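You operate a simulated robot arm through the tools that you are given. There is no shell and no other tool. Be economical: measure what you need, move in short steps, check, and stop when the job is done.

The job below is to be done with a simulated robot arm. You get a single attempt, and the scene is never put back.

TASK
Fetch the black small weight from the cream-legged table and set it on the sorting table. Then fetch the orange buckle and set it on the blue tray. Then put the blue-cored small cone from the middle shelf of the blue rack on the top of the small cabinet. Then put one of the teal-cored small cones from the upper shelf of the blue rack on top of the white film roll on the trial table. Then put one of the blue strap coils from the trial table on the white sample sheet. Then take the black wedge and put it on the cream-legged table. Then take the yellow tape roll from the trial table and put it on the green table. Then pull the lock cabinet door open. The order counts. Set down upright: blue-cored small cone, teal-cored small cone.

The check looks at the end state, three seconds after you hand in, the way a careful person would. Anything else that was tipped, shoved, dropped, spilled or broken makes it a failure. Flat cloth is picked up by pressing the open fingertips on it (5 to 10 N) and closing them slowly along it; thin cloth reads only 2 to 8 mm in the jaws.

THE ROBOT
A 6-joint arm with a fingered hand on a trunk, on a base that drives. Base frame: it is fixed to the floor where the robot stands at the start and does not move with it; the origin is under the middle of the robot, x ahead of it, y to its left, z up. Lengths are in m, angles in rad, forces in N, time in s.
With the tool pointing down near the work surface it reaches from about 0.36 to 0.76 m from the robot's upright axis, wherever it stands. Its first joint turns from -2.897 to 2.897 rad. Places, roughly: black wedge (9x5x5 cm) [1, -4.1, 0.8]; blue strap coil (8x8x4 cm) [1.2, -3.1, 0.8]; blue tray (11x14x7 cm) [1.3, -0.7, 0.8]; blue-cored small cone (7x7x12 cm) [1.5, -1.4, 0.9]; cream-legged table [0.6, -0.7, 0.7]; film roll (9x9x15 cm) [1.3, -4.4, 0.9]; green table [1.3, -0.2, 0.8]; lock cabinet door [-1.7, -4.4, 1.3]; orange buckle (6x5x2 cm) [1.4, -0.7, 0.8]; sample sheet [1, -3.75, 0.75]; small weight [0.5, -0.25, 0.75]; sorting table [0.6, 0.9, 0.8]; teal-cored small cone (7x7x12 cm) [1.4, -1.1, 1.3]; top of the small cabinet (12x24 cm) [1.24, 0.42, 1]; yellow tape roll (10x9x4 cm) [1, -4.5, 0.8]. Payload 4 kg.
The TCP is the grasp point between the finger pads, 0.026 m short of the fingertips. In the tool frame z runs along the fingers and y along their closing line. Largest opening 0.148 m; the body of the gripper starts 0.073 m behind the TCP. The gripper is a hand of 3 fingers: y runs from the thumb to the fingers, the wrist lies at [0, 0, -0.239] in the tool frame.
Orientation is told as [roll, pitch, yaw] about the base's x, y, z axes, in that order, counted from this pose: with the fingers straight down and closing along the base's y, the tool's x points along the base's -x, its y along +y and its z along -z.

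THE INTERFACE
- The arm moves only by the tool nudge_tool. Its argument "increments" is a list of rows, each a list of 2 entries, a list of its own where there are three numbers: the shift along the tool's x, y, z in m, then the turn, a rotation vector about the tool's x, y, z in rad. In form: [[[x, y, z], [rx, ry, rz]], ...]. A call has 1 to 8 rows; each row is the pose to reach, as a shift and turn from the pose commanded when the call began, along the tool's axes at that moment. Each row takes 0.2 s and may step no farther than 0.05 m and 0.15 rad from the row before; otherwise, the whole call is refused. A pose out of reach is approached as far as the arm can. The call stops where the force on the tool passes 40 N (or 10 N more than at its start, if that is more) or the arm is blocked; 0.2 s more then pass. In this call time passes only in rows, and 0.2 s behind the last. The reply holds the time, the measured pose of the TCP, the force on the tool along the base axes, the opening and the grip force, in the units named above and with some noise, with the torque about the TCP (base axes, N m) and any sound that the robot's microphone picked up, and new pictures: "show" is both (left out), scene, wrist or none.
- Cameras (640 x 400 px; columns grow to the right, rows downward): "scene" is now at [0.0165, 0.1443, 1.5409]; the picture's right is [-0.21, -0.98, 0.00], its down [-0.72, 0.16, -0.67] and it looks along [0.66, -0.14, -0.74] (base axes); focal length 267 px, centre (320, 200). "wrist" rides on the gripper at [0.068, -0.039, -0.09] in the tool frame; the picture's right is [0.50, 0.87, 0.00], its down [-0.66, 0.38, -0.65] and it looks along [-0.57, 0.33, 0.76] (tool axes); focal length 222 px, centre (320, 200). There is no depth. A picture from a camera that has moved, and an enlarged one, comes with that camera's place and axes in the base frame and with its lens.
- slide_trunk(by): slides the trunk up (or, below 0, down) by that many m; the arm and the scene camera ride with it, the base frame stays. It gives what a move gives, with no picture.
- drive_base(legs): drives the robot by 1 to 6 legs, each [ahead, left, turn to the left] in m, m and rad, along the robot's own axes; the way and the turn of a leg run together, so that a leg with both is an arc; at most 1.5 m and 3.142 rad a leg. The arm and the cameras ride along, it lands a little off, and it stops where it bumps. It gives what a move gives, and a new picture of the scene camera.
- set_fingers(finger1, finger2, thumb_bend): sets how far each is bent, from 0 (flat) to 1 (curled in); at 0.3 the hand is open as for a grip, at 0.7 the pads meet at the TCP. One left out holds its place. A second passes; each finger stops where it meets its share of the squeeze, and holds until it gets a number again. It is the only way to open and close the hand. It gives what a move gives, with no picture; readings hold the bend of each and the force on the fingers (four entries, about 0 where the hand has none), thumb and palm.
- aim_head(pan, tilt): turns the head with the scene camera to pan (to the left, within 2.705 rad either way) and tilt (down, from -0.506 to 1.204), counted from straight ahead of the robot. It gives what a move gives, and a new picture of the scene camera.
- zoom(camera, box): a new picture of the part [left, top, right, bottom] of that camera's present view, enlarged. It takes no simulated time.
- job_done(): hands the job in; it is judged then, once.

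Go step by step. Nothing tells you exact positions but the pictures and the camera data: compare them with the known pose of the tool, close in by small moves and look again before you grip or let go. The budget is 217 turns and 260 pictures, counting those below and the enlarged ones. Unless the task says otherwise, let go and move clear before handing in, and close with one line.

The tools are called after "Call:" as a command line: name --argument value ..., lists and objects as JSON in quotes. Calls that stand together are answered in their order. nudge_tool: Moves the arm, as the interface text tells. Its arguments: {"type":"object","properties":{"increments":{"type":"array","items":{"type":"array"}},"show":{"type":"string","enum":["both","scene","wrist","none"]}},"required":["increments"]} The other tools are called the same way: slide_trunk (by) slides the trunk up or down; set_fingers (finger1, finger2, thumb_bend) moves the fingers one by one; drive_base (legs) drives the base; aim_head (pan, tilt) turns the head that bears the scene camera; zoom (camera, box) takes an enlarged picture of a part of a camera's view; job_done () hands the job in.

At the start:

```text
t: 0.0
ee_pos: [0.4898, 0.0489, 1.0476]
orientation: [0.0, -0.001, 0.0]
force: [0.8, 0.1, 0.5]
moment: [-0.01, 0.01, -0.04]
gripper_width: 0.1478
grip_force: 0.0
shape: jaw
bend: [0.3, 0.3, 0.3]
finger forces: [0.1, 0.1, 0.0, 0.0, 0.0, 0.1]
trunk travel left (down, up): [-0.5, 0.09]
robot x, y, heading: [0.0028, 0.002, 0.001]
head pan, tilt: [-0.213, 0.831]
```

scene: 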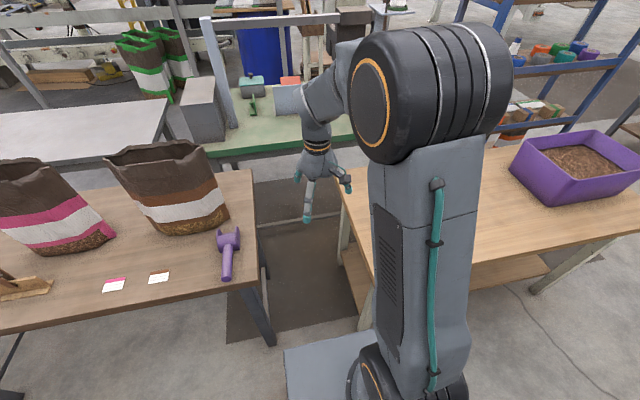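
wrist: 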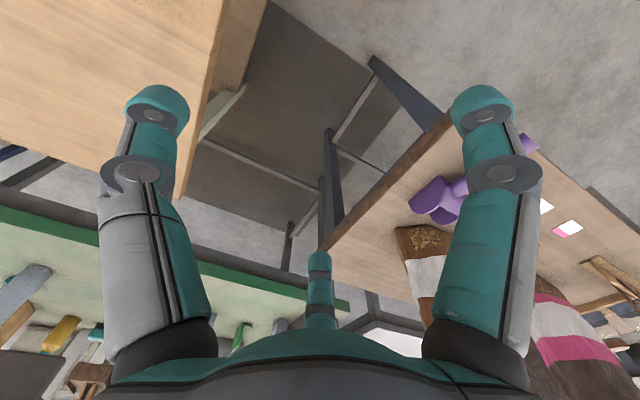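

The arm blocks the view of the cream-legged table on the right, where the small weight should be. I'll turn the head to look for it.

Call:
aim_head --pan -0.7 --tilt 0.9

Call:
aim_head --pan 0.6 --tilt 0.7

```text
t: 0.9
ee_pos: [0.4884, 0.0486, 1.0473]
orientation: [-0.001, 0.0, -0.001]
force: [-0.7, 0.1, 1.1]
moment: [0.04, -0.06, -0.02]
gripper_width: 0.148
grip_force: 0.1
shape: jaw
bend: [0.3, 0.3, 0.3]
finger forces: [0.0, 0.0, 0.1, 0.0, 0.0, 0.0]
trunk travel left (down, up): [-0.5, 0.09]
robot x, y, heading: [-0.0038, -0.0013, -0.002]
head pan, tilt: [-0.7, 0.901]
camera scene: at [-0.0031, 0.1125, 1.5354], right [-0.64, -0.77, 0.0], down [-0.6, 0.5, -0.62], along [0.48, -0.4, -0.78], focal length 267 px, centre (320, 200)
```

scene: 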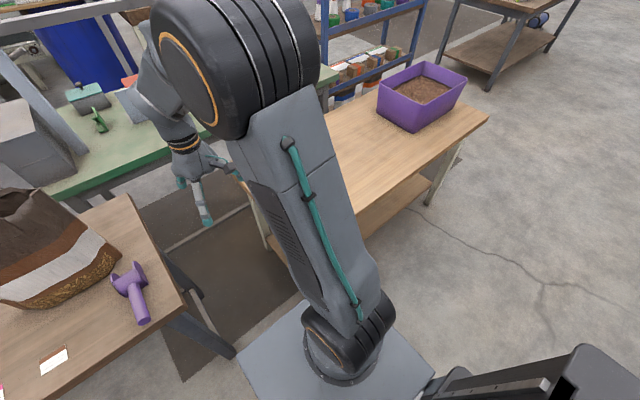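

```text
t: 2.4
ee_pos: [0.488, 0.0492, 1.0474]
orientation: [-0.001, 0.0, 0.001]
force: [-0.1, 0.0, 0.2]
moment: [0.01, 0.01, 0.03]
gripper_width: 0.1478
grip_force: 0.1
shape: jaw
bend: [0.3, 0.3, 0.3]
finger forces: [0.0, 0.1, 0.1, 0.0, 0.0, 0.0]
trunk travel left (down, up): [-0.5, 0.09]
robot x, y, heading: [0.0002, -0.0005, 0.005]
head pan, tilt: [0.6, 0.7]
camera scene: at [0.0093, 0.209, 1.5516], right [0.56, -0.83, 0.0], down [-0.53, -0.36, -0.76], along [0.63, 0.43, -0.64], focal length 267 px, centre (320, 200)
```

scene: 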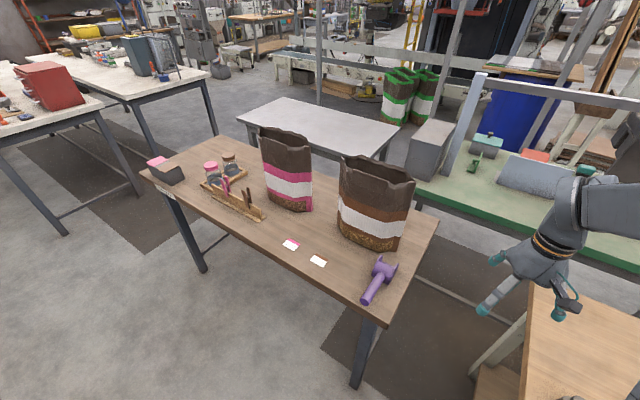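

The sorting table is on the left and the small weight is hidden behind the arm. I'll swing the tool to the right over the cream-legged table to see with the wrist camera.

Call:
nudge_tool --increments '[[[0, -0.05, 0], [0, 0, 0]], [[0, -0.1, 0], [0, 0, 0]], [[0, -0.15, 0], [0, 0, 0]], [[0, -0.2, 0], [0, 0, 0]], [[0, -0.25, 0], [0, 0, 0]], [[0, -0.3, 0], [0, 0, 0]]]' --show "wrist"

Call:
aim_head --pan -0.2 --tilt 0.9

```text
t: 3.8
ee_pos: [0.4867, -0.2533, 1.0489]
orientation: [0.0, 0.0, 0.0]
force: [-0.5, -0.3, -0.2]
moment: [-0.01, -0.01, 0.02]
gripper_width: 0.148
grip_force: 0.0
shape: jaw
bend: [0.3, 0.3, 0.3]
finger forces: [0.0, 0.1, 0.1, 0.0, 0.1, 0.0]
trunk travel left (down, up): [-0.5, 0.09]
robot x, y, heading: [-0.0013, 0.0011, -0.002]
head pan, tilt: [0.6, 0.7]
camera wrist: at [0.4195, -0.2937, 1.1395], right [-0.5, 0.87, 0.0], down [0.66, 0.38, 0.65], along [0.57, 0.33, -0.76], focal length 222 px, centre (320, 200)
```

wrist: 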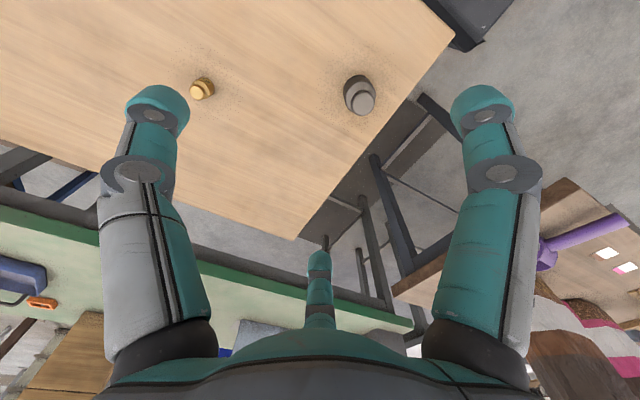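

```text
t: 4.9
ee_pos: [0.4871, -0.2521, 1.0498]
orientation: [-0.001, 0.001, 0.0]
force: [0.6, -0.3, -0.6]
moment: [-0.02, 0.01, 0.03]
gripper_width: 0.1479
grip_force: 0.1
shape: jaw
bend: [0.3, 0.3, 0.3]
finger forces: [0.0, 0.0, 0.1, 0.1, 0.0, 0.1]
trunk travel left (down, up): [-0.5, 0.09]
robot x, y, heading: [0.0007, 0.0003, -0.001]
head pan, tilt: [-0.201, 0.901]
camera scene: at [0.0131, 0.146, 1.5354], right [-0.2, -0.98, 0.0], down [-0.77, 0.16, -0.62], along [0.61, -0.12, -0.78], focal length 267 px, centre (320, 200)
```

scene: 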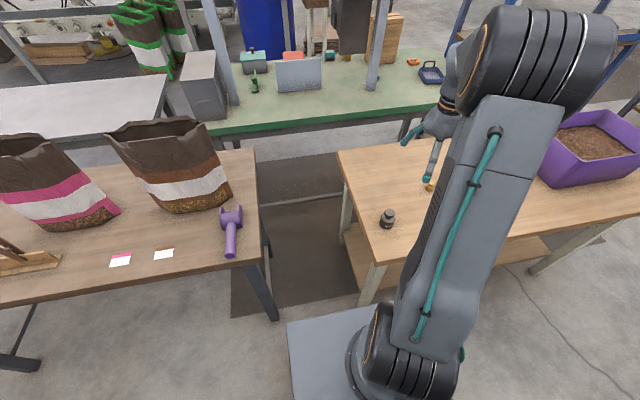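

The black weight is near [0.48, -0.19] on the table's near-left corner, with a brass one beyond it. I'll enlarge both views to check the shape and height.

Call:
zoom --camera "wrist" --box '[160, 40, 480, 240]'

Call:
zoom --camera "scene" --box '[330, 140, 490, 240]'

Call:
zoom --camera "scene" --box '[180, 30, 480, 160]'

```text
2.00 times, centred on (320, 140) of wrist
camera zoom: at [0.4197, -0.2926, 1.1395], right [-0.5, 0.87, 0.0], down [0.66, 0.38, 0.65], along [0.57, 0.33, -0.76], focal length 444 px, centre (320, 320)
```

zoom: 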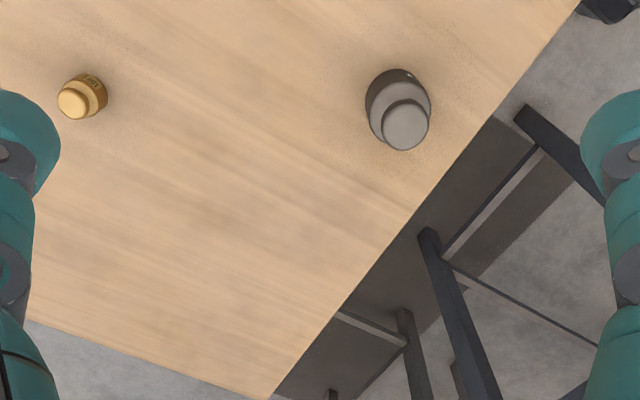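

```text
4.00 times, centred on (410, 190) of scene
camera zoom: at [0.0131, 0.146, 1.5354], right [-0.2, -0.98, 0.0], down [-0.77, 0.16, -0.62], along [0.61, -0.12, -0.78], focal length 1068 px, centre (-40, 240)
```

zoom: 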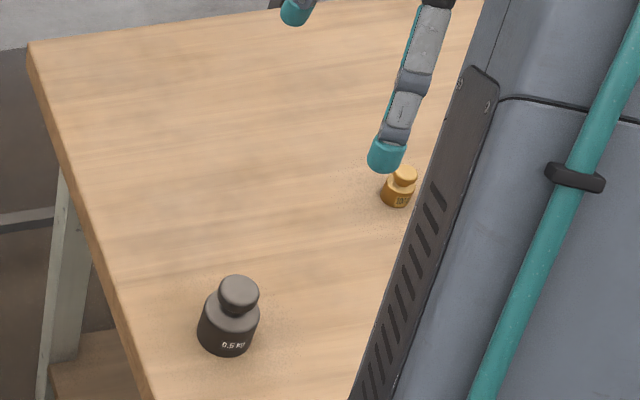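

```text
2.13 times, centred on (330, 95) of scene
camera zoom: at [0.0131, 0.146, 1.5354], right [-0.2, -0.98, 0.0], down [-0.77, 0.16, -0.62], along [0.61, -0.12, -0.78], focal length 569 px, centre (299, 424)
```

zoom: 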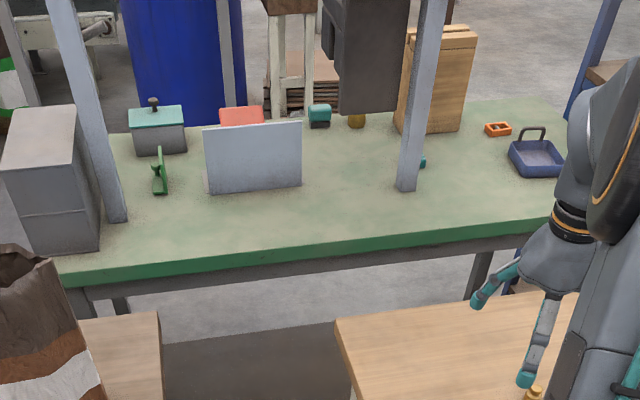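

The knob top triangulates to about [0.480, -0.184, 0.807]. I'll move over it and come down partway.

Call:
nudge_tool --increments '[[[0.003, 0.034, 0.03], [0, 0, 0]], [[0.007, 0.067, 0.06], [0, 0, 0]], [[0.007, 0.067, 0.11], [0, 0, 0]], [[0.007, 0.067, 0.16], [0, 0, 0]], [[0.007, 0.067, 0.18], [0, 0, 0]]]'

```text
t: 6.1
ee_pos: [0.4805, -0.1843, 0.8669]
orientation: [-0.002, 0.0, 0.0]
force: [-0.3, -0.9, -0.8]
moment: [-0.02, -0.01, -0.02]
gripper_width: 0.1477
grip_force: 0.0
shape: jaw
bend: [0.3, 0.3, 0.3]
finger forces: [0.1, 0.0, 0.1, 0.1, 0.0, 0.0]
trunk travel left (down, up): [-0.5, 0.09]
robot x, y, heading: [-0.0006, 0.001, 0.003]
head pan, tilt: [-0.201, 0.901]
camera scene: at [0.0133, 0.1459, 1.5355], right [-0.2, -0.98, 0.0], down [-0.77, 0.16, -0.62], along [0.61, -0.12, -0.78], focal length 267 px, centre (320, 200)
camera wrist: at [0.4137, -0.2236, 0.9583], right [-0.5, 0.87, 0.0], down [0.66, 0.38, 0.65], along [0.57, 0.33, -0.76], focal length 222 px, centre (320, 200)
```

scene: 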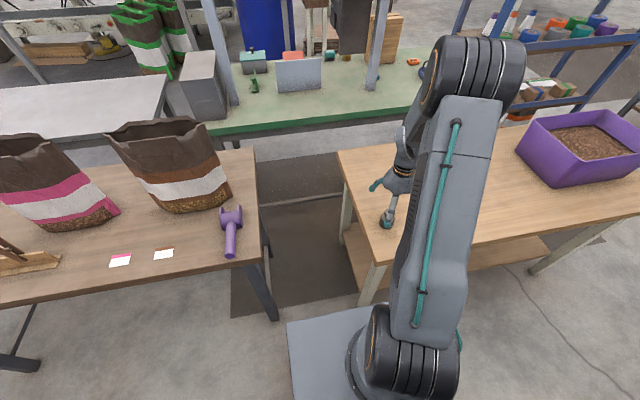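
wrist: 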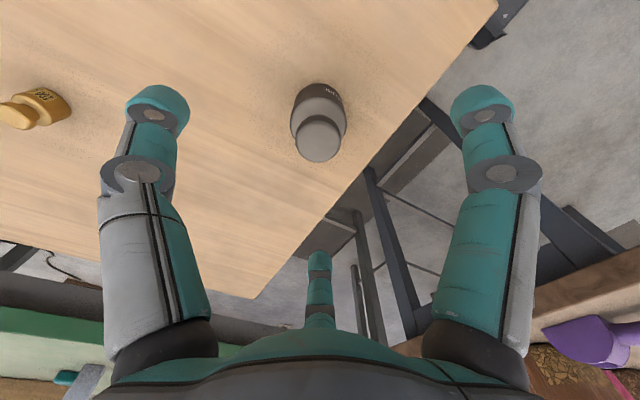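

The weight is centred under the hand. I'll lower to grasp height and close.

Call:
nudge_tool --increments '[[[0.002, -0.001, 0.04], [0, 0, 0]], [[0.002, -0.001, 0.07], [0, 0, 0]], [[0.002, -0.001, 0.083], [0, 0, 0]]]' --show "wrist"

Call:
set_fingers --finger1 0.7 --finger2 0.7 --thumb_bend 0.7

```text
t: 6.9
ee_pos: [0.4802, -0.1858, 0.7851]
orientation: [0.0, -0.001, 0.0]
force: [-0.3, 0.0, -0.3]
moment: [0.03, 0.0, 0.01]
gripper_width: 0.1478
grip_force: 0.0
shape: jaw
bend: [0.3, 0.3, 0.3]
finger forces: [0.0, 0.0, 0.0, 0.0, 0.0, 0.1]
trunk travel left (down, up): [-0.5, 0.09]
robot x, y, heading: [0.0006, -0.0003, 0.002]
head pan, tilt: [-0.201, 0.901]
camera wrist: at [0.4113, -0.2259, 0.8756], right [-0.5, 0.87, 0.0], down [0.65, 0.38, 0.65], along [0.57, 0.33, -0.76], focal length 222 px, centre (320, 200)
```

wrist: 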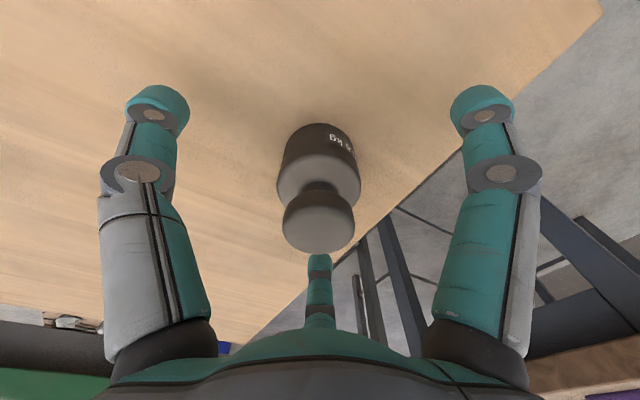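

```text
t: 7.9
ee_pos: [0.4781, -0.187, 0.7852]
orientation: [-0.001, -0.001, 0.0]
force: [1.0, -1.4, 0.4]
moment: [0.02, -0.01, -0.01]
gripper_width: 0.0349
grip_force: 17.4
shape: fingers
bend: [0.58, 0.58, 0.61]
finger forces: [10.6, 11.0, 0.1, 0.1, 13.5, 0.1]
trunk travel left (down, up): [-0.5, 0.09]
robot x, y, heading: [0.0012, -0.0001, -0.001]
head pan, tilt: [-0.201, 0.901]
```

The weight is gripped (17 N). I'll lift it and carry it left over the free patch of the sorting table, between the hammer and the cards.

Call:
nudge_tool --increments '[[[0, 0, -0.05], [0, 0, 0]], [[0, 0, -0.1], [0, 0, 0]], [[0, 0, -0.15], [0, 0, 0]], [[0, 0.05, -0.17], [0, 0, 0]], [[0, 0.1, -0.17], [0, 0, 0]], [[0, 0.15, -0.17], [0, 0, 0]], [[0, 0.2, -0.17], [0, 0, 0]], [[0, 0.25, -0.17], [0, 0, 0]]]' --show "wrist"

Call:
nudge_tool --increments '[[[0, 0.05, 0], [0, 0, 0]], [[0, 0.1, 0], [0, 0, 0]], [[0, 0.15, 0], [0, 0, 0]], [[-0.005, 0.2, 0], [0, 0, 0]], [[-0.01, 0.25, 0], [0, 0, 0]], [[-0.015, 0.3, 0], [0, 0, 0]], [[-0.02, 0.35, 0], [0, 0, 0]], [[-0.022, 0.375, 0], [0, 0, 0]]]'

```text
refused: row 4 steps farther than a row can; nothing moved
```

```text
refused: row 4 steps farther than a row can; nothing moved
```

Call:
nudge_tool --increments '[[[0, 0, -0.05], [0, 0, 0]], [[0, 0, -0.1], [0, 0, 0]], [[0, 0, -0.15], [0, 0, 0]], [[0, 0.045, -0.17], [0, 0, 0]], [[0, 0.09, -0.17], [0, 0, 0]], [[0, 0.14, -0.17], [0, 0, 0]], [[0, 0.19, -0.17], [0, 0, 0]], [[0, 0.24, -0.17], [0, 0, 0]]]' --show "none"

Call:
nudge_tool --increments '[[[0, 0.05, 0], [0, 0, 0]], [[0, 0.1, 0], [0, 0, 0]], [[0, 0.15, 0], [0, 0, 0]], [[-0.005, 0.195, 0], [0, 0, 0]], [[-0.01, 0.24, 0], [0, 0, 0]], [[-0.015, 0.29, 0], [0, 0, 0]], [[-0.02, 0.335, 0], [0, 0, 0]], [[-0.022, 0.38, 0], [0, 0, 0]]]'

```text
t: 9.7
ee_pos: [0.4781, 0.0554, 0.9561]
orientation: [0.0, 0.001, -0.001]
force: [0.6, 0.7, -5.3]
moment: [-0.01, 0.02, 0.02]
gripper_width: 0.0347
grip_force: 17.7
shape: fingers
bend: [0.58, 0.58, 0.62]
finger forces: [10.6, 10.7, 0.1, 0.0, 13.3, 0.1]
trunk travel left (down, up): [-0.5, 0.09]
robot x, y, heading: [0.0005, -0.0024, -0.003]
head pan, tilt: [-0.201, 0.901]
```

```text
refused: row 6 steps farther than a row can; nothing moved
```

Call:
nudge_tool --increments '[[[0, 0.05, 0], [0, 0, 0]], [[0, 0.1, 0], [0, 0, 0]], [[0, 0.15, 0], [0, 0, 0]], [[-0.005, 0.195, 0], [0, 0, 0]], [[-0.01, 0.24, 0], [0, 0, 0]], [[-0.015, 0.285, 0], [0, 0, 0]], [[-0.02, 0.33, 0], [0, 0, 0]], [[-0.022, 0.375, 0], [0, 0, 0]]]'

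Call:
aim_head --pan 0.6 --tilt 0.9

```text
t: 11.5
ee_pos: [0.5024, 0.4305, 0.9526]
orientation: [0.001, 0.002, -0.002]
force: [0.1, 0.1, -4.6]
moment: [-0.01, -0.04, 0.03]
gripper_width: 0.0343
grip_force: 17.3
shape: fingers
bend: [0.58, 0.58, 0.62]
finger forces: [10.3, 10.8, 0.0, 0.1, 13.2, 0.1]
trunk travel left (down, up): [-0.5, 0.09]
robot x, y, heading: [0.0014, -0.0016, 0.001]
head pan, tilt: [-0.201, 0.901]
camera scene: at [0.0136, 0.1466, 1.5353], right [-0.2, -0.98, 0.0], down [-0.77, 0.16, -0.62], along [0.61, -0.12, -0.78], focal length 267 px, centre (320, 200)
camera wrist: at [0.4347, 0.3896, 1.043], right [-0.5, 0.87, 0.0], down [0.66, 0.38, 0.65], along [0.57, 0.33, -0.76], focal length 222 px, centre (320, 200)
```

scene: 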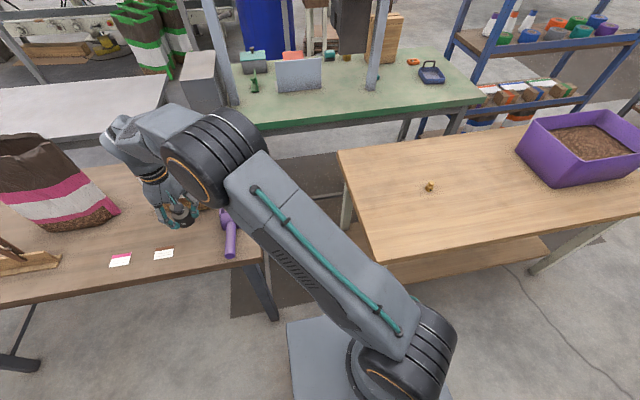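
wrist: 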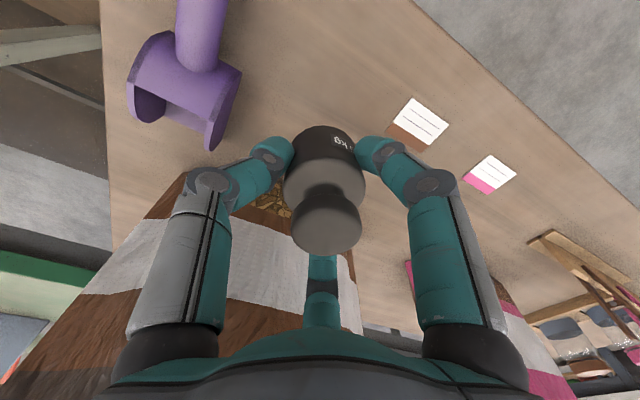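

```text
t: 12.7
ee_pos: [0.5027, 0.4279, 0.953]
orientation: [0.0, 0.0, 0.0]
force: [-0.1, -0.4, -4.4]
moment: [0.01, 0.01, 0.07]
gripper_width: 0.0345
grip_force: 17.2
shape: fingers
bend: [0.58, 0.58, 0.62]
finger forces: [10.3, 10.8, 0.0, 0.0, 13.2, 0.1]
trunk travel left (down, up): [-0.5, 0.09]
robot x, y, heading: [-0.0014, 0.0041, -0.005]
head pan, tilt: [0.6, 0.901]
camera scene: at [0.0018, 0.2041, 1.5353], right [0.56, -0.83, 0.0], down [-0.65, -0.44, -0.62], along [0.51, 0.35, -0.78], focal length 267 px, centre (320, 200)
```

scene: 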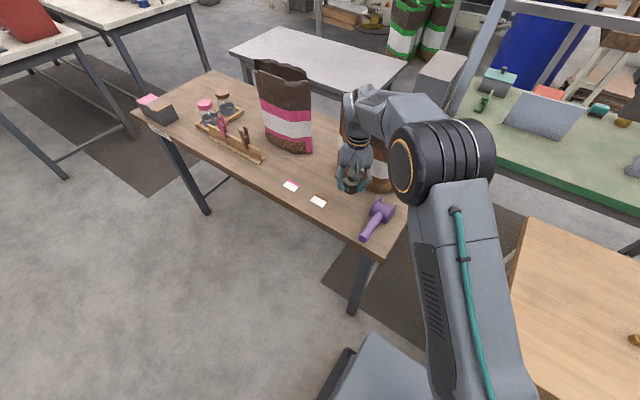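

The spot is clear. The card triangulation suggests this table is higher (~0.8), so I'll lower in small steps and feel for contact.

Call:
nudge_tool --increments '[[[0, -0.005, 0.03], [0, 0, 0]], [[0, -0.005, 0.05], [0, 0, 0]], [[0, -0.005, 0.06], [0, 0, 0]], [[0, -0.005, 0.07], [0, 0, 0]]]' --show "scene"

Call:
zoom --camera "scene" --box '[300, 140, 420, 215]'

```text
t: 13.7
ee_pos: [0.5018, 0.4226, 0.8851]
orientation: [0.001, 0.0, -0.001]
force: [0.0, 0.6, -5.5]
moment: [-0.01, -0.03, 0.03]
gripper_width: 0.0347
grip_force: 17.1
shape: fingers
bend: [0.58, 0.58, 0.62]
finger forces: [10.3, 10.8, 0.0, 0.1, 13.1, 0.1]
trunk travel left (down, up): [-0.5, 0.09]
robot x, y, heading: [0.0004, -0.0034, 0.001]
head pan, tilt: [0.6, 0.901]
camera scene: at [0.0018, 0.2041, 1.5354], right [0.56, -0.83, 0.0], down [-0.65, -0.44, -0.62], along [0.51, 0.35, -0.78], focal length 267 px, centre (320, 200)
```

scene: 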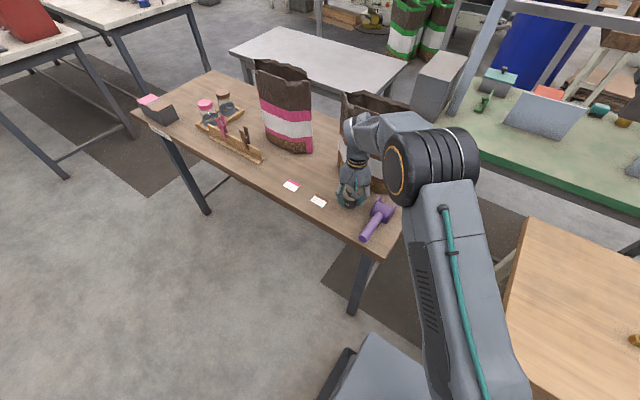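

```text
5.33 times, centred on (360, 178) of scene
camera zoom: at [0.0018, 0.2041, 1.5354], right [0.56, -0.83, 0.0], down [-0.65, -0.44, -0.62], along [0.51, 0.35, -0.78], focal length 1423 px, centre (107, 320)
```

zoom: 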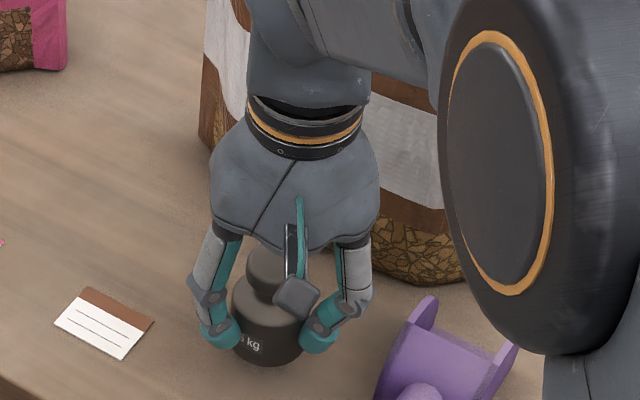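

The weight looks close to the surface. I'll step down until contact.

Call:
nudge_tool --increments '[[[0, 0, 0.006], [0, 0, 0]], [[0, 0, 0.012], [0, 0, 0]], [[0, 0, 0.018], [0, 0, 0]]]' --show "none"

```text
t: 14.4
ee_pos: [0.5, 0.426, 0.8662]
orientation: [0.001, 0.002, 0.001]
force: [0.5, -0.9, -3.9]
moment: [0.0, 0.01, 0.0]
gripper_width: 0.035
grip_force: 16.9
shape: fingers
bend: [0.58, 0.58, 0.62]
finger forces: [10.3, 10.9, 0.0, 0.0, 13.3, 0.1]
trunk travel left (down, up): [-0.5, 0.09]
robot x, y, heading: [0.0006, -0.0009, -0.002]
head pan, tilt: [0.6, 0.901]
```

Call:
nudge_tool --increments '[[[0, 0, 0.006], [0, 0, 0]], [[0, 0, 0.012], [0, 0, 0]], [[0, 0, 0.018], [0, 0, 0]]]' --show "none"

Call:
zoom --camera "scene" --box '[300, 140, 420, 215]'

```text
t: 15.4
ee_pos: [0.502, 0.4249, 0.8543]
orientation: [0.008, -0.008, 0.001]
force: [-4.0, -2.8, 20.4]
moment: [-0.13, 0.11, -0.02]
gripper_width: 0.0346
grip_force: 20.7
shape: fingers
bend: [0.58, 0.58, 0.63]
finger forces: [12.4, 12.2, 0.0, 0.0, 17.4, 0.1]
trunk travel left (down, up): [-0.5, 0.09]
robot x, y, heading: [-0.0006, -0.0015, -0.002]
head pan, tilt: [0.6, 0.901]
stopped in row 3: the force on the tool passed its limit at 41 N (the readings are from after the stop); the commanded pose is now the measured one
```

```text
5.33 times, centred on (360, 178) of scene
camera zoom: at [-0.0005, 0.2021, 1.5354], right [0.56, -0.83, 0.0], down [-0.65, -0.44, -0.62], along [0.51, 0.35, -0.78], focal length 1423 px, centre (107, 320)
```

zoom: 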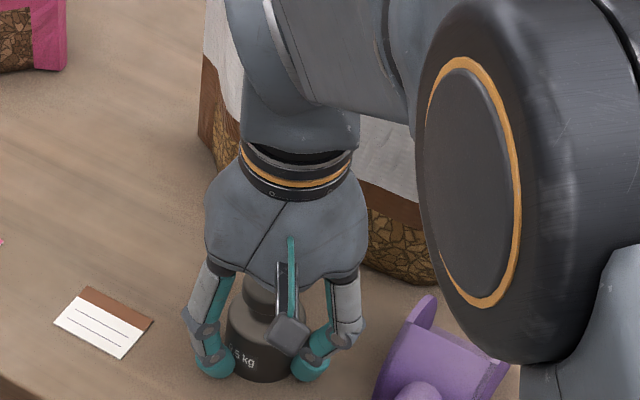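

The weight is on the table (contact at TCP z 0.854). I'll release and rise.

Call:
set_fingers --finger1 0.42 --finger2 0.42 --thumb_bend 0.42

Call:
nudge_tool --increments '[[[0, 0, -0.03], [0, 0, 0]], [[0, 0, -0.08], [0, 0, 0]], [[0, 0, -0.13], [0, 0, 0]], [[0, 0, -0.18], [0, 0, 0]], [[0, -0.045, -0.2], [0, 0, 0]], [[0, -0.09, -0.2], [0, 0, 0]], [[0, -0.14, -0.2], [0, 0, 0]], [[0, -0.19, -0.2], [0, 0, 0]]]' --show "scene"

```text
t: 16.4
ee_pos: [0.5022, 0.4252, 0.8533]
orientation: [0.006, -0.006, -0.001]
force: [7.2, 9.3, 31.3]
moment: [-1.22, -0.16, 0.3]
gripper_width: 0.076
grip_force: 14.8
shape: fingers
bend: [0.42, 0.42, 0.47]
finger forces: [0.0, 0.0, 0.0, 0.0, 30.7, 0.0]
trunk travel left (down, up): [-0.5, 0.09]
robot x, y, heading: [-0.0002, -0.0005, -0.001]
head pan, tilt: [0.6, 0.901]
```

```text
t: 18.2
ee_pos: [0.5036, 0.235, 1.0511]
orientation: [0.002, -0.004, 0.0]
force: [-0.6, -0.3, 0.1]
moment: [0.0, -0.01, 0.0]
gripper_width: 0.0882
grip_force: 0.0
shape: fingers
bend: [0.42, 0.42, 0.42]
finger forces: [0.0, 0.0, 0.0, 0.1, 0.0, 0.0]
trunk travel left (down, up): [-0.5, 0.09]
robot x, y, heading: [0.0019, -0.0015, 0.003]
head pan, tilt: [0.6, 0.901]
camera scene: at [0.0013, 0.2036, 1.5354], right [0.57, -0.82, 0.0], down [-0.65, -0.44, -0.62], along [0.51, 0.35, -0.78], focal length 267 px, centre (320, 200)
```

scene: 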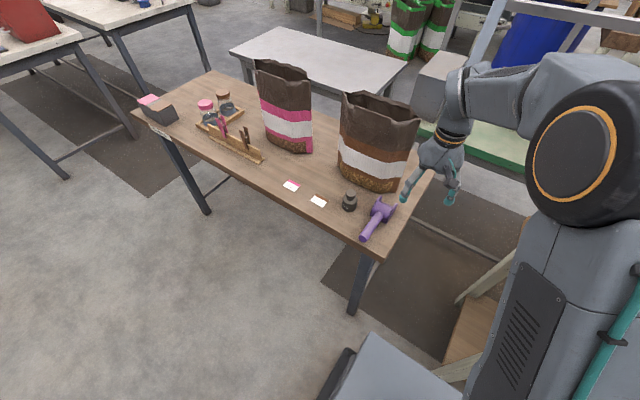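

The weight stands upright on the sorting table. The buckle is at about [1.50, -0.72] on the far green table, out of reach from here, so I need a route; I'll look around to the right.

Call:
aim_head --pan -0.75 --tilt 0.45

Call:
aim_head --pan -0.05 --tilt 0.4

Call:
aim_head --pan -1.5 --tilt 0.45

```text
t: 19.8
ee_pos: [0.5041, 0.236, 1.0505]
orientation: [0.003, -0.004, 0.0]
force: [0.9, -0.1, -0.6]
moment: [-0.01, 0.02, 0.02]
gripper_width: 0.0879
grip_force: 0.0
shape: fingers
bend: [0.42, 0.42, 0.42]
finger forces: [0.0, 0.0, 0.1, 0.1, 0.0, 0.1]
trunk travel left (down, up): [-0.5, 0.09]
robot x, y, heading: [0.0003, 0.0008, 0.002]
head pan, tilt: [-0.75, 0.45]
camera scene: at [0.0064, 0.0985, 1.5737], right [-0.68, -0.73, 0.0], down [-0.32, 0.3, -0.9], along [0.66, -0.61, -0.44], focal length 267 px, centre (320, 200)
```

scene: 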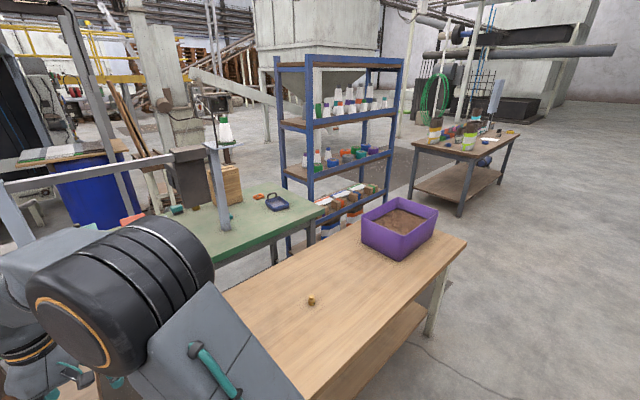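

```text
t: 20.8
ee_pos: [0.5027, 0.2358, 1.0509]
orientation: [0.003, -0.004, 0.0]
force: [-0.7, 0.9, -0.6]
moment: [-0.01, 0.03, 0.01]
gripper_width: 0.0883
grip_force: 0.0
shape: fingers
bend: [0.42, 0.42, 0.42]
finger forces: [0.0, 0.0, 0.1, 0.0, 0.0, 0.0]
trunk travel left (down, up): [-0.5, 0.09]
robot x, y, heading: [0.0013, -0.0025, -0.002]
head pan, tilt: [-0.051, 0.4]
camera scene: at [0.0317, 0.1564, 1.5784], right [-0.05, -1.0, 0.0], down [-0.39, 0.02, -0.92], along [0.92, -0.05, -0.39], focal length 267 px, centre (320, 200)
```

scene: 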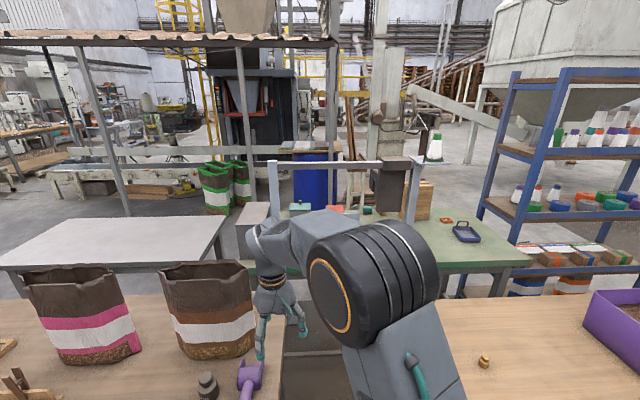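

```text
t: 22.4
ee_pos: [0.5046, 0.2356, 1.0507]
orientation: [0.003, -0.004, 0.001]
force: [-0.1, -0.1, 0.0]
moment: [0.0, 0.0, -0.04]
gripper_width: 0.0879
grip_force: 0.1
shape: fingers
bend: [0.42, 0.42, 0.42]
finger forces: [0.1, 0.1, 0.1, 0.0, 0.0, 0.1]
trunk travel left (down, up): [-0.5, 0.09]
robot x, y, heading: [0.0004, -0.0015, 0.004]
head pan, tilt: [-1.499, 0.45]
camera scene: at [-0.0542, 0.0694, 1.5738], right [-1.0, -0.07, 0.0], down [-0.03, 0.43, -0.9], along [0.07, -0.9, -0.44], focal length 267 px, centre (320, 200)
```

scene: 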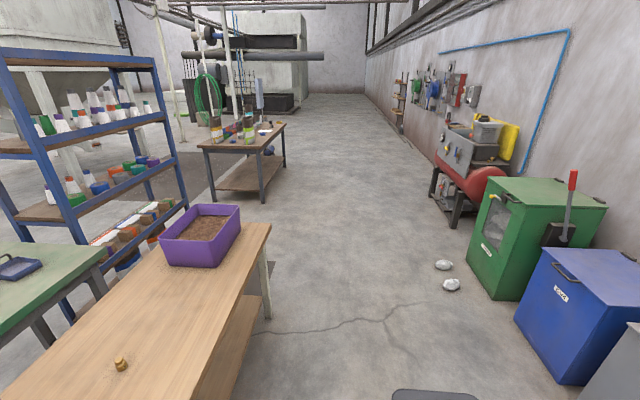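

Behind the green table and blue rack it looks open, so I'll drive round the right end (corridor between rack and trial table at y≈-2.4). First I'll raise and centre the arm.

Call:
nudge_tool --increments '[[[0.01, -0.03, -0.03], [0, 0, 0]], [[0.02, -0.06, -0.06], [0, 0, 0]], [[0.03, -0.1, -0.09], [0, 0, 0]], [[0.04, -0.14, -0.11], [0, 0, 0]], [[0.05, -0.18, -0.13], [0, 0, 0]], [[0.06, -0.22, -0.15], [0, 0, 0]]]' --show "none"

Call:
drive_base --legs '[[-0.05, -1.2, 0], [0, -1.2, 0]]'

Call:
aim_head --pan 0.3 --tilt 0.5

```text
refused: row 3 steps farther than a row can; nothing moved
```

```text
t: 34.1
ee_pos: [0.4452, -2.1791, 1.0504]
orientation: [0.006, -0.004, -0.032]
force: [-0.4, 0.1, 0.1]
moment: [0.02, 0.01, -0.03]
gripper_width: 0.0883
grip_force: 0.1
shape: fingers
bend: [0.42, 0.42, 0.42]
finger forces: [0.0, 0.0, 0.0, 0.0, 0.0, 0.0]
trunk travel left (down, up): [-0.5, 0.09]
robot x, y, heading: [-0.0643, -2.3962, -0.03]
head pan, tilt: [-1.499, 0.45]
camera scene: at [-0.1169, -2.3276, 1.5738], right [-1.0, -0.04, 0.0], down [-0.02, 0.43, -0.9], along [0.04, -0.9, -0.44], focal length 267 px, centre (320, 200)
```

scene: 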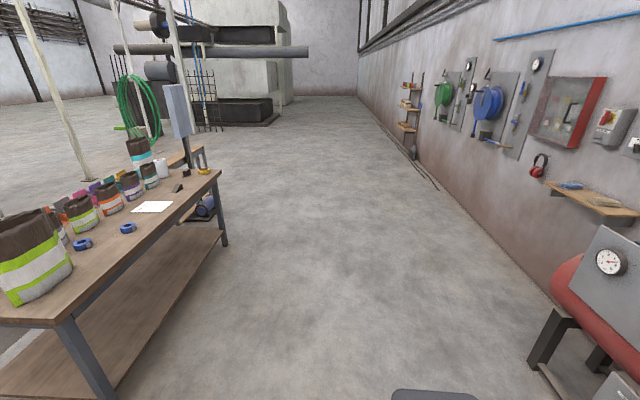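

```text
t: 36.0
ee_pos: [0.445, -2.1801, 1.0508]
orientation: [0.004, -0.003, -0.031]
force: [0.5, 0.2, -1.0]
moment: [0.0, 0.01, 0.0]
gripper_width: 0.0881
grip_force: 0.1
shape: fingers
bend: [0.42, 0.42, 0.42]
finger forces: [0.1, 0.0, 0.0, 0.0, 0.0, 0.0]
trunk travel left (down, up): [-0.5, 0.09]
robot x, y, heading: [-0.0652, -2.4009, -0.028]
head pan, tilt: [0.3, 0.499]
camera scene: at [-0.0328, -2.2116, 1.5693], right [0.27, -0.96, 0.0], down [-0.46, -0.13, -0.88], along [0.85, 0.23, -0.48], focal length 267 px, centre (320, 200)
```

scene: 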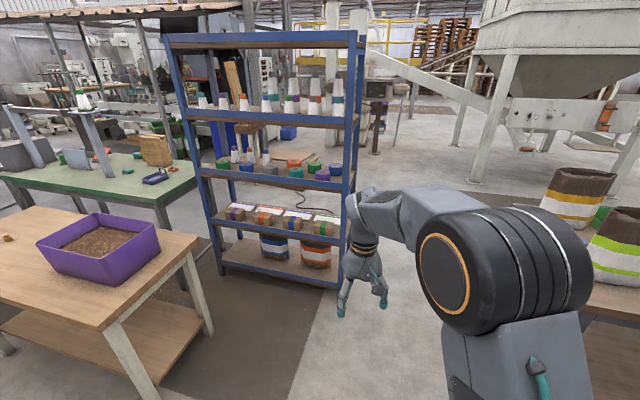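

Now the rack is in plain view: cones on the upper shelf and a few on the middle shelf. I'll enlarge both.

Call:
zoom --camera "scene" --box '[170, 60, 370, 185]'

Call:
zoom --camera "scene" --box '[0, 60, 210, 200]'

```text
3.20 times, centred on (270, 122) of scene
camera zoom: at [-0.0328, -2.2116, 1.5693], right [0.27, -0.96, 0.0], down [-0.46, -0.13, -0.88], along [0.85, 0.23, -0.48], focal length 854 px, centre (480, 448)
```

zoom: 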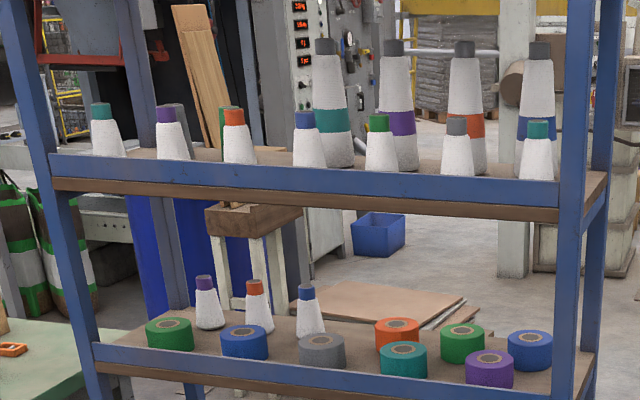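

```text
2.86 times, centred on (105, 130) of scene
camera zoom: at [-0.0328, -2.2116, 1.5693], right [0.27, -0.96, 0.0], down [-0.46, -0.13, -0.88], along [0.85, 0.23, -0.48], focal length 762 px, centre (934, 400)
```

zoom: 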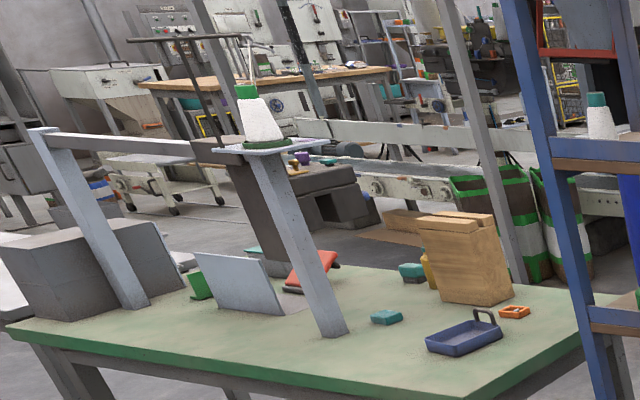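

Blue-cored cone: back row of the middle shelf, left of centre, best taken from behind. Teal-cored small ones: front row of the upper shelf. I'll centre the arm and drive through the corridor behind the rack.

Call:
nudge_tool --increments '[[[0.01, -0.035, -0.03], [0, 0, 0]], [[0.02, -0.07, -0.06], [0, 0, 0]], [[0.03, -0.105, -0.09], [0, 0, 0]], [[0.04, -0.14, -0.12], [0, 0, 0]], [[0.05, -0.18, -0.14], [0, 0, 0]], [[0.06, -0.22, -0.15], [0, 0, 0]]]' --show "none"

Call:
drive_base --legs '[[1.1, -0.02, 0.03]]'

Call:
aim_head --pan 0.9 --tilt 0.6

```text
t: 37.4
ee_pos: [0.3763, -2.4006, 1.2009]
orientation: [0.003, -0.005, -0.031]
force: [0.3, -0.6, 0.1]
moment: [-0.01, -0.01, -0.01]
gripper_width: 0.0883
grip_force: 0.1
shape: fingers
bend: [0.42, 0.42, 0.42]
finger forces: [0.0, 0.1, 0.1, 0.0, 0.1, 0.0]
trunk travel left (down, up): [-0.5, 0.09]
robot x, y, heading: [-0.0656, -2.3978, -0.031]
head pan, tilt: [0.3, 0.499]
```

```text
t: 43.1
ee_pos: [1.4937, -2.4229, 1.2006]
orientation: [0.003, -0.002, 0.001]
force: [-0.4, -0.8, -0.5]
moment: [0.0, 0.0, -0.02]
gripper_width: 0.0882
grip_force: 0.0
shape: fingers
bend: [0.42, 0.42, 0.42]
finger forces: [0.0, 0.0, 0.1, 0.1, 0.1, 0.0]
trunk travel left (down, up): [-0.5, 0.09]
robot x, y, heading: [1.0526, -2.4343, 0.003]
head pan, tilt: [0.3, 0.499]
camera scene: at [1.0784, -2.2485, 1.5693], right [0.3, -0.96, 0.0], down [-0.46, -0.14, -0.88], along [0.84, 0.26, -0.48], focal length 267 px, centre (320, 200)
```

scene: 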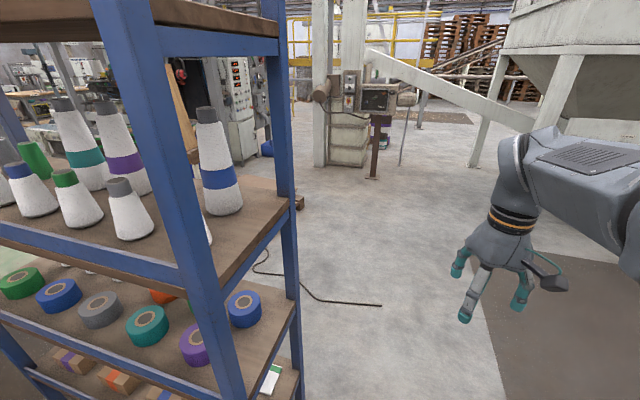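

```text
t: 44.1
ee_pos: [1.4936, -2.4236, 1.1997]
orientation: [0.003, -0.002, 0.002]
force: [0.2, -0.2, -0.2]
moment: [-0.02, -0.01, 0.0]
gripper_width: 0.0882
grip_force: 0.2
shape: fingers
bend: [0.42, 0.42, 0.42]
finger forces: [0.1, 0.1, 0.1, 0.1, 0.0, 0.0]
trunk travel left (down, up): [-0.5, 0.09]
robot x, y, heading: [1.0504, -2.4365, 0.001]
head pan, tilt: [0.901, 0.6]
camera scene: at [1.0464, -2.2062, 1.5602], right [0.78, -0.62, 0.0], down [-0.35, -0.44, -0.83], along [0.51, 0.65, -0.56], focal length 267 px, centre (320, 200)
```

scene: 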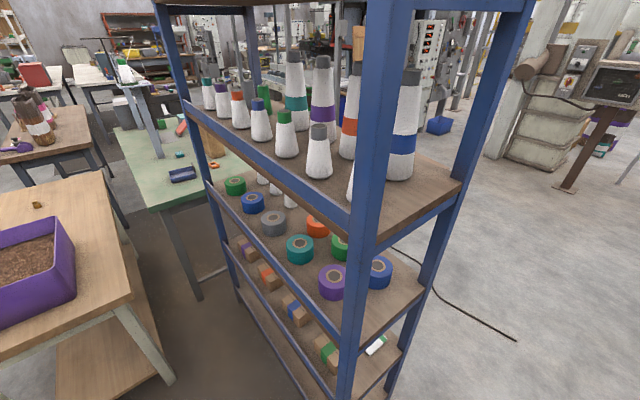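

The corridor is clear and the rack is open at the back. Driving on past the rack and looking left.

Call:
drive_base --legs '[[1.3, 0.0, 0.0]]'

Call:
aim_head --pan 1.7 --tilt 0.5

Call:
aim_head --pan 2.4 --tilt 0.5

```text
t: 50.6
ee_pos: [2.7948, -2.4263, 1.2004]
orientation: [0.004, -0.003, -0.003]
force: [0.8, 0.1, 0.0]
moment: [0.0, 0.01, -0.01]
gripper_width: 0.0881
grip_force: 0.1
shape: fingers
bend: [0.42, 0.42, 0.42]
finger forces: [0.0, 0.1, 0.1, 0.1, 0.0, 0.0]
trunk travel left (down, up): [-0.5, 0.09]
robot x, y, heading: [2.349, -2.44, 0.0]
head pan, tilt: [0.901, 0.6]
camera scene: at [2.3478, -2.2078, 1.5602], right [0.78, -0.62, 0.0], down [-0.35, -0.44, -0.83], along [0.51, 0.65, -0.56], focal length 267 px, centre (320, 200)
```

scene: 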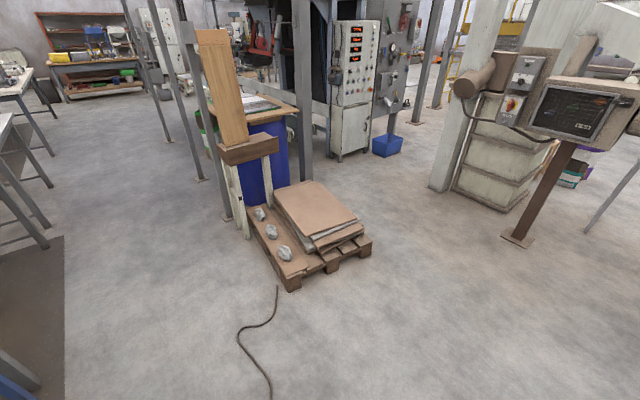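

```text
t: 51.7
ee_pos: [2.7941, -2.4273, 1.2009]
orientation: [0.003, -0.004, -0.001]
force: [1.2, -0.1, 0.1]
moment: [-0.05, -0.02, 0.01]
gripper_width: 0.0882
grip_force: 0.1
shape: fingers
bend: [0.42, 0.42, 0.42]
finger forces: [0.0, 0.1, 0.0, 0.0, 0.0, 0.0]
trunk travel left (down, up): [-0.5, 0.09]
robot x, y, heading: [2.3499, -2.4378, -0.004]
head pan, tilt: [1.7, 0.499]
camera scene: at [2.2813, -2.1867, 1.5693], right [0.99, 0.13, 0.0], down [0.06, -0.47, -0.88], along [-0.11, 0.87, -0.48], focal length 267 px, centre (320, 200)
```

scene: 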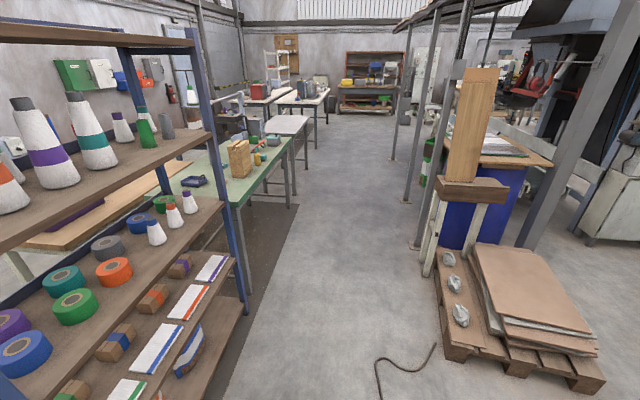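

```text
t: 52.8
ee_pos: [2.7946, -2.4262, 1.1999]
orientation: [0.005, -0.003, -0.001]
force: [0.1, 0.2, -0.1]
moment: [0.01, 0.01, -0.01]
gripper_width: 0.088
grip_force: 0.0
shape: fingers
bend: [0.42, 0.42, 0.42]
finger forces: [0.1, 0.0, 0.1, 0.0, 0.0, 0.0]
trunk travel left (down, up): [-0.5, 0.09]
robot x, y, heading: [2.3535, -2.4377, -0.002]
head pan, tilt: [2.4, 0.499]
camera scene: at [2.2258, -2.2153, 1.5693], right [0.68, 0.74, 0.0], down [0.35, -0.32, -0.88], along [-0.65, 0.59, -0.48], focal length 267 px, centre (320, 200)
```

scene: 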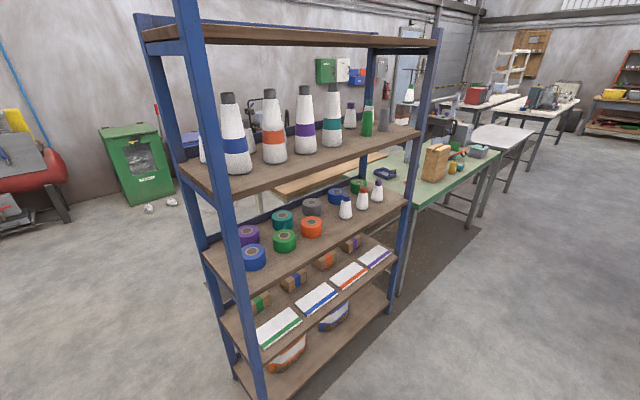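

The aisle behind the table is clear (x 1.65–2.85). I'll turn to face -x and drive to stand behind the buckle and tray.

Call:
drive_base --legs '[[0, 0, 1.57], [0, 0, 1.57], [0.0, -1.2, 0], [0.3, -0.5, 0]]'

Call:
aim_head --pan 0.3 --tilt 0.8

```text
t: 69.5
ee_pos: [1.6466, -0.7175, 1.201]
orientation: [0.004, -0.003, 3.125]
force: [0.5, 0.1, -1.4]
moment: [0.0, -0.02, -0.01]
gripper_width: 0.0882
grip_force: 0.1
shape: fingers
bend: [0.42, 0.42, 0.42]
finger forces: [0.0, 0.1, 0.0, 0.0, 0.0, 0.0]
trunk travel left (down, up): [-0.5, 0.09]
robot x, y, heading: [2.0882, -0.7107, 3.127]
head pan, tilt: [2.4, 0.499]
camera scene: at [2.2106, -0.9362, 1.5693], right [-0.69, -0.73, 0.0], down [-0.35, 0.33, -0.88], along [0.64, -0.6, -0.48], focal length 267 px, centre (320, 200)
```

scene: 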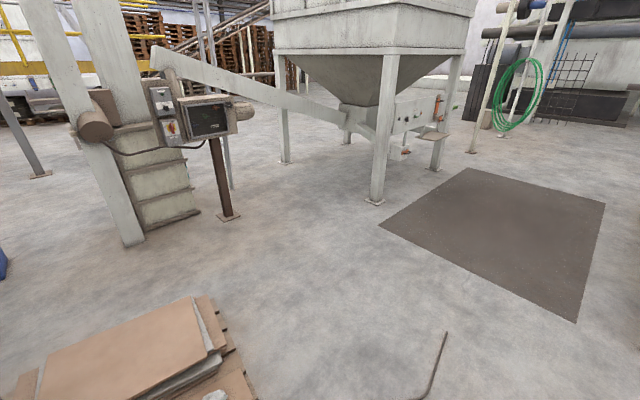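

```text
t: 71.5
ee_pos: [1.645, -0.7177, 1.1995]
orientation: [0.005, -0.004, 3.126]
force: [0.4, -0.8, -0.2]
moment: [0.03, 0.02, -0.01]
gripper_width: 0.0882
grip_force: 0.1
shape: fingers
bend: [0.42, 0.42, 0.42]
finger forces: [0.0, 0.0, 0.1, 0.0, 0.0, 0.0]
trunk travel left (down, up): [-0.5, 0.09]
robot x, y, heading: [2.0884, -0.7149, 3.127]
head pan, tilt: [0.3, 0.799]
camera scene: at [2.0671, -0.8965, 1.5433], right [-0.28, 0.96, 0.0], down [0.69, 0.2, -0.7], along [-0.67, -0.2, -0.72], focal length 267 px, centre (320, 200)
```

scene: 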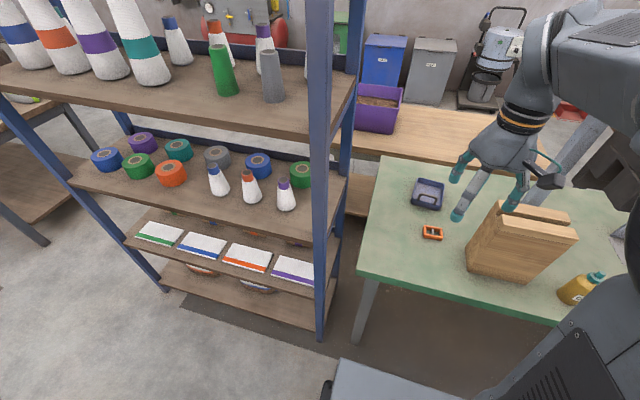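

The buckle is near [1.43, -0.69] and the tray near [1.25, -0.71]; the wooden block stands close to the buckle. I'll move 0.15 m closer and zoom in.

Call:
drive_base --legs '[[0.15, 0.0, 0.015]]'

Call:
zoom --camera "scene" --box '[360, 140, 600, 290]'

```text
t: 72.9
ee_pos: [1.4949, -0.7243, 1.1998]
orientation: [0.003, -0.003, -3.141]
force: [-0.3, 0.2, 0.3]
moment: [0.01, -0.02, 0.0]
gripper_width: 0.088
grip_force: 0.0
shape: fingers
bend: [0.42, 0.42, 0.42]
finger forces: [0.0, 0.1, 0.1, 0.0, 0.0, 0.0]
trunk travel left (down, up): [-0.5, 0.09]
robot x, y, heading: [1.9375, -0.7156, -3.144]
head pan, tilt: [0.3, 0.799]
camera scene: at [1.9176, -0.8956, 1.5433], right [-0.3, 0.95, 0.0], down [0.68, 0.21, -0.7], along [-0.67, -0.21, -0.72], focal length 267 px, centre (320, 200)
```

scene: 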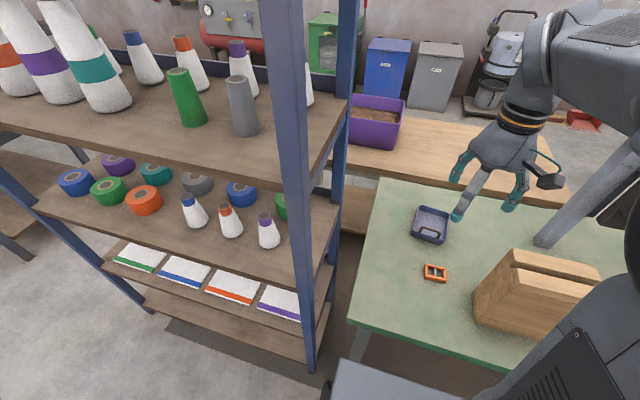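

```text
2.67 times, centred on (480, 215) of scene
camera zoom: at [1.9176, -0.8956, 1.5433], right [-0.3, 0.95, 0.0], down [0.68, 0.21, -0.7], along [-0.67, -0.21, -0.72], focal length 712 px, centre (-107, 160)
```

zoom: 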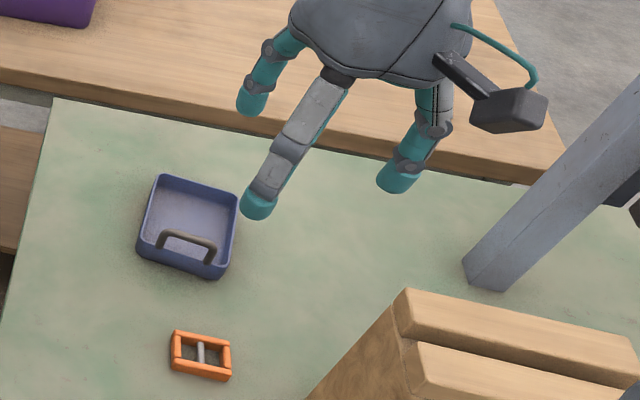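

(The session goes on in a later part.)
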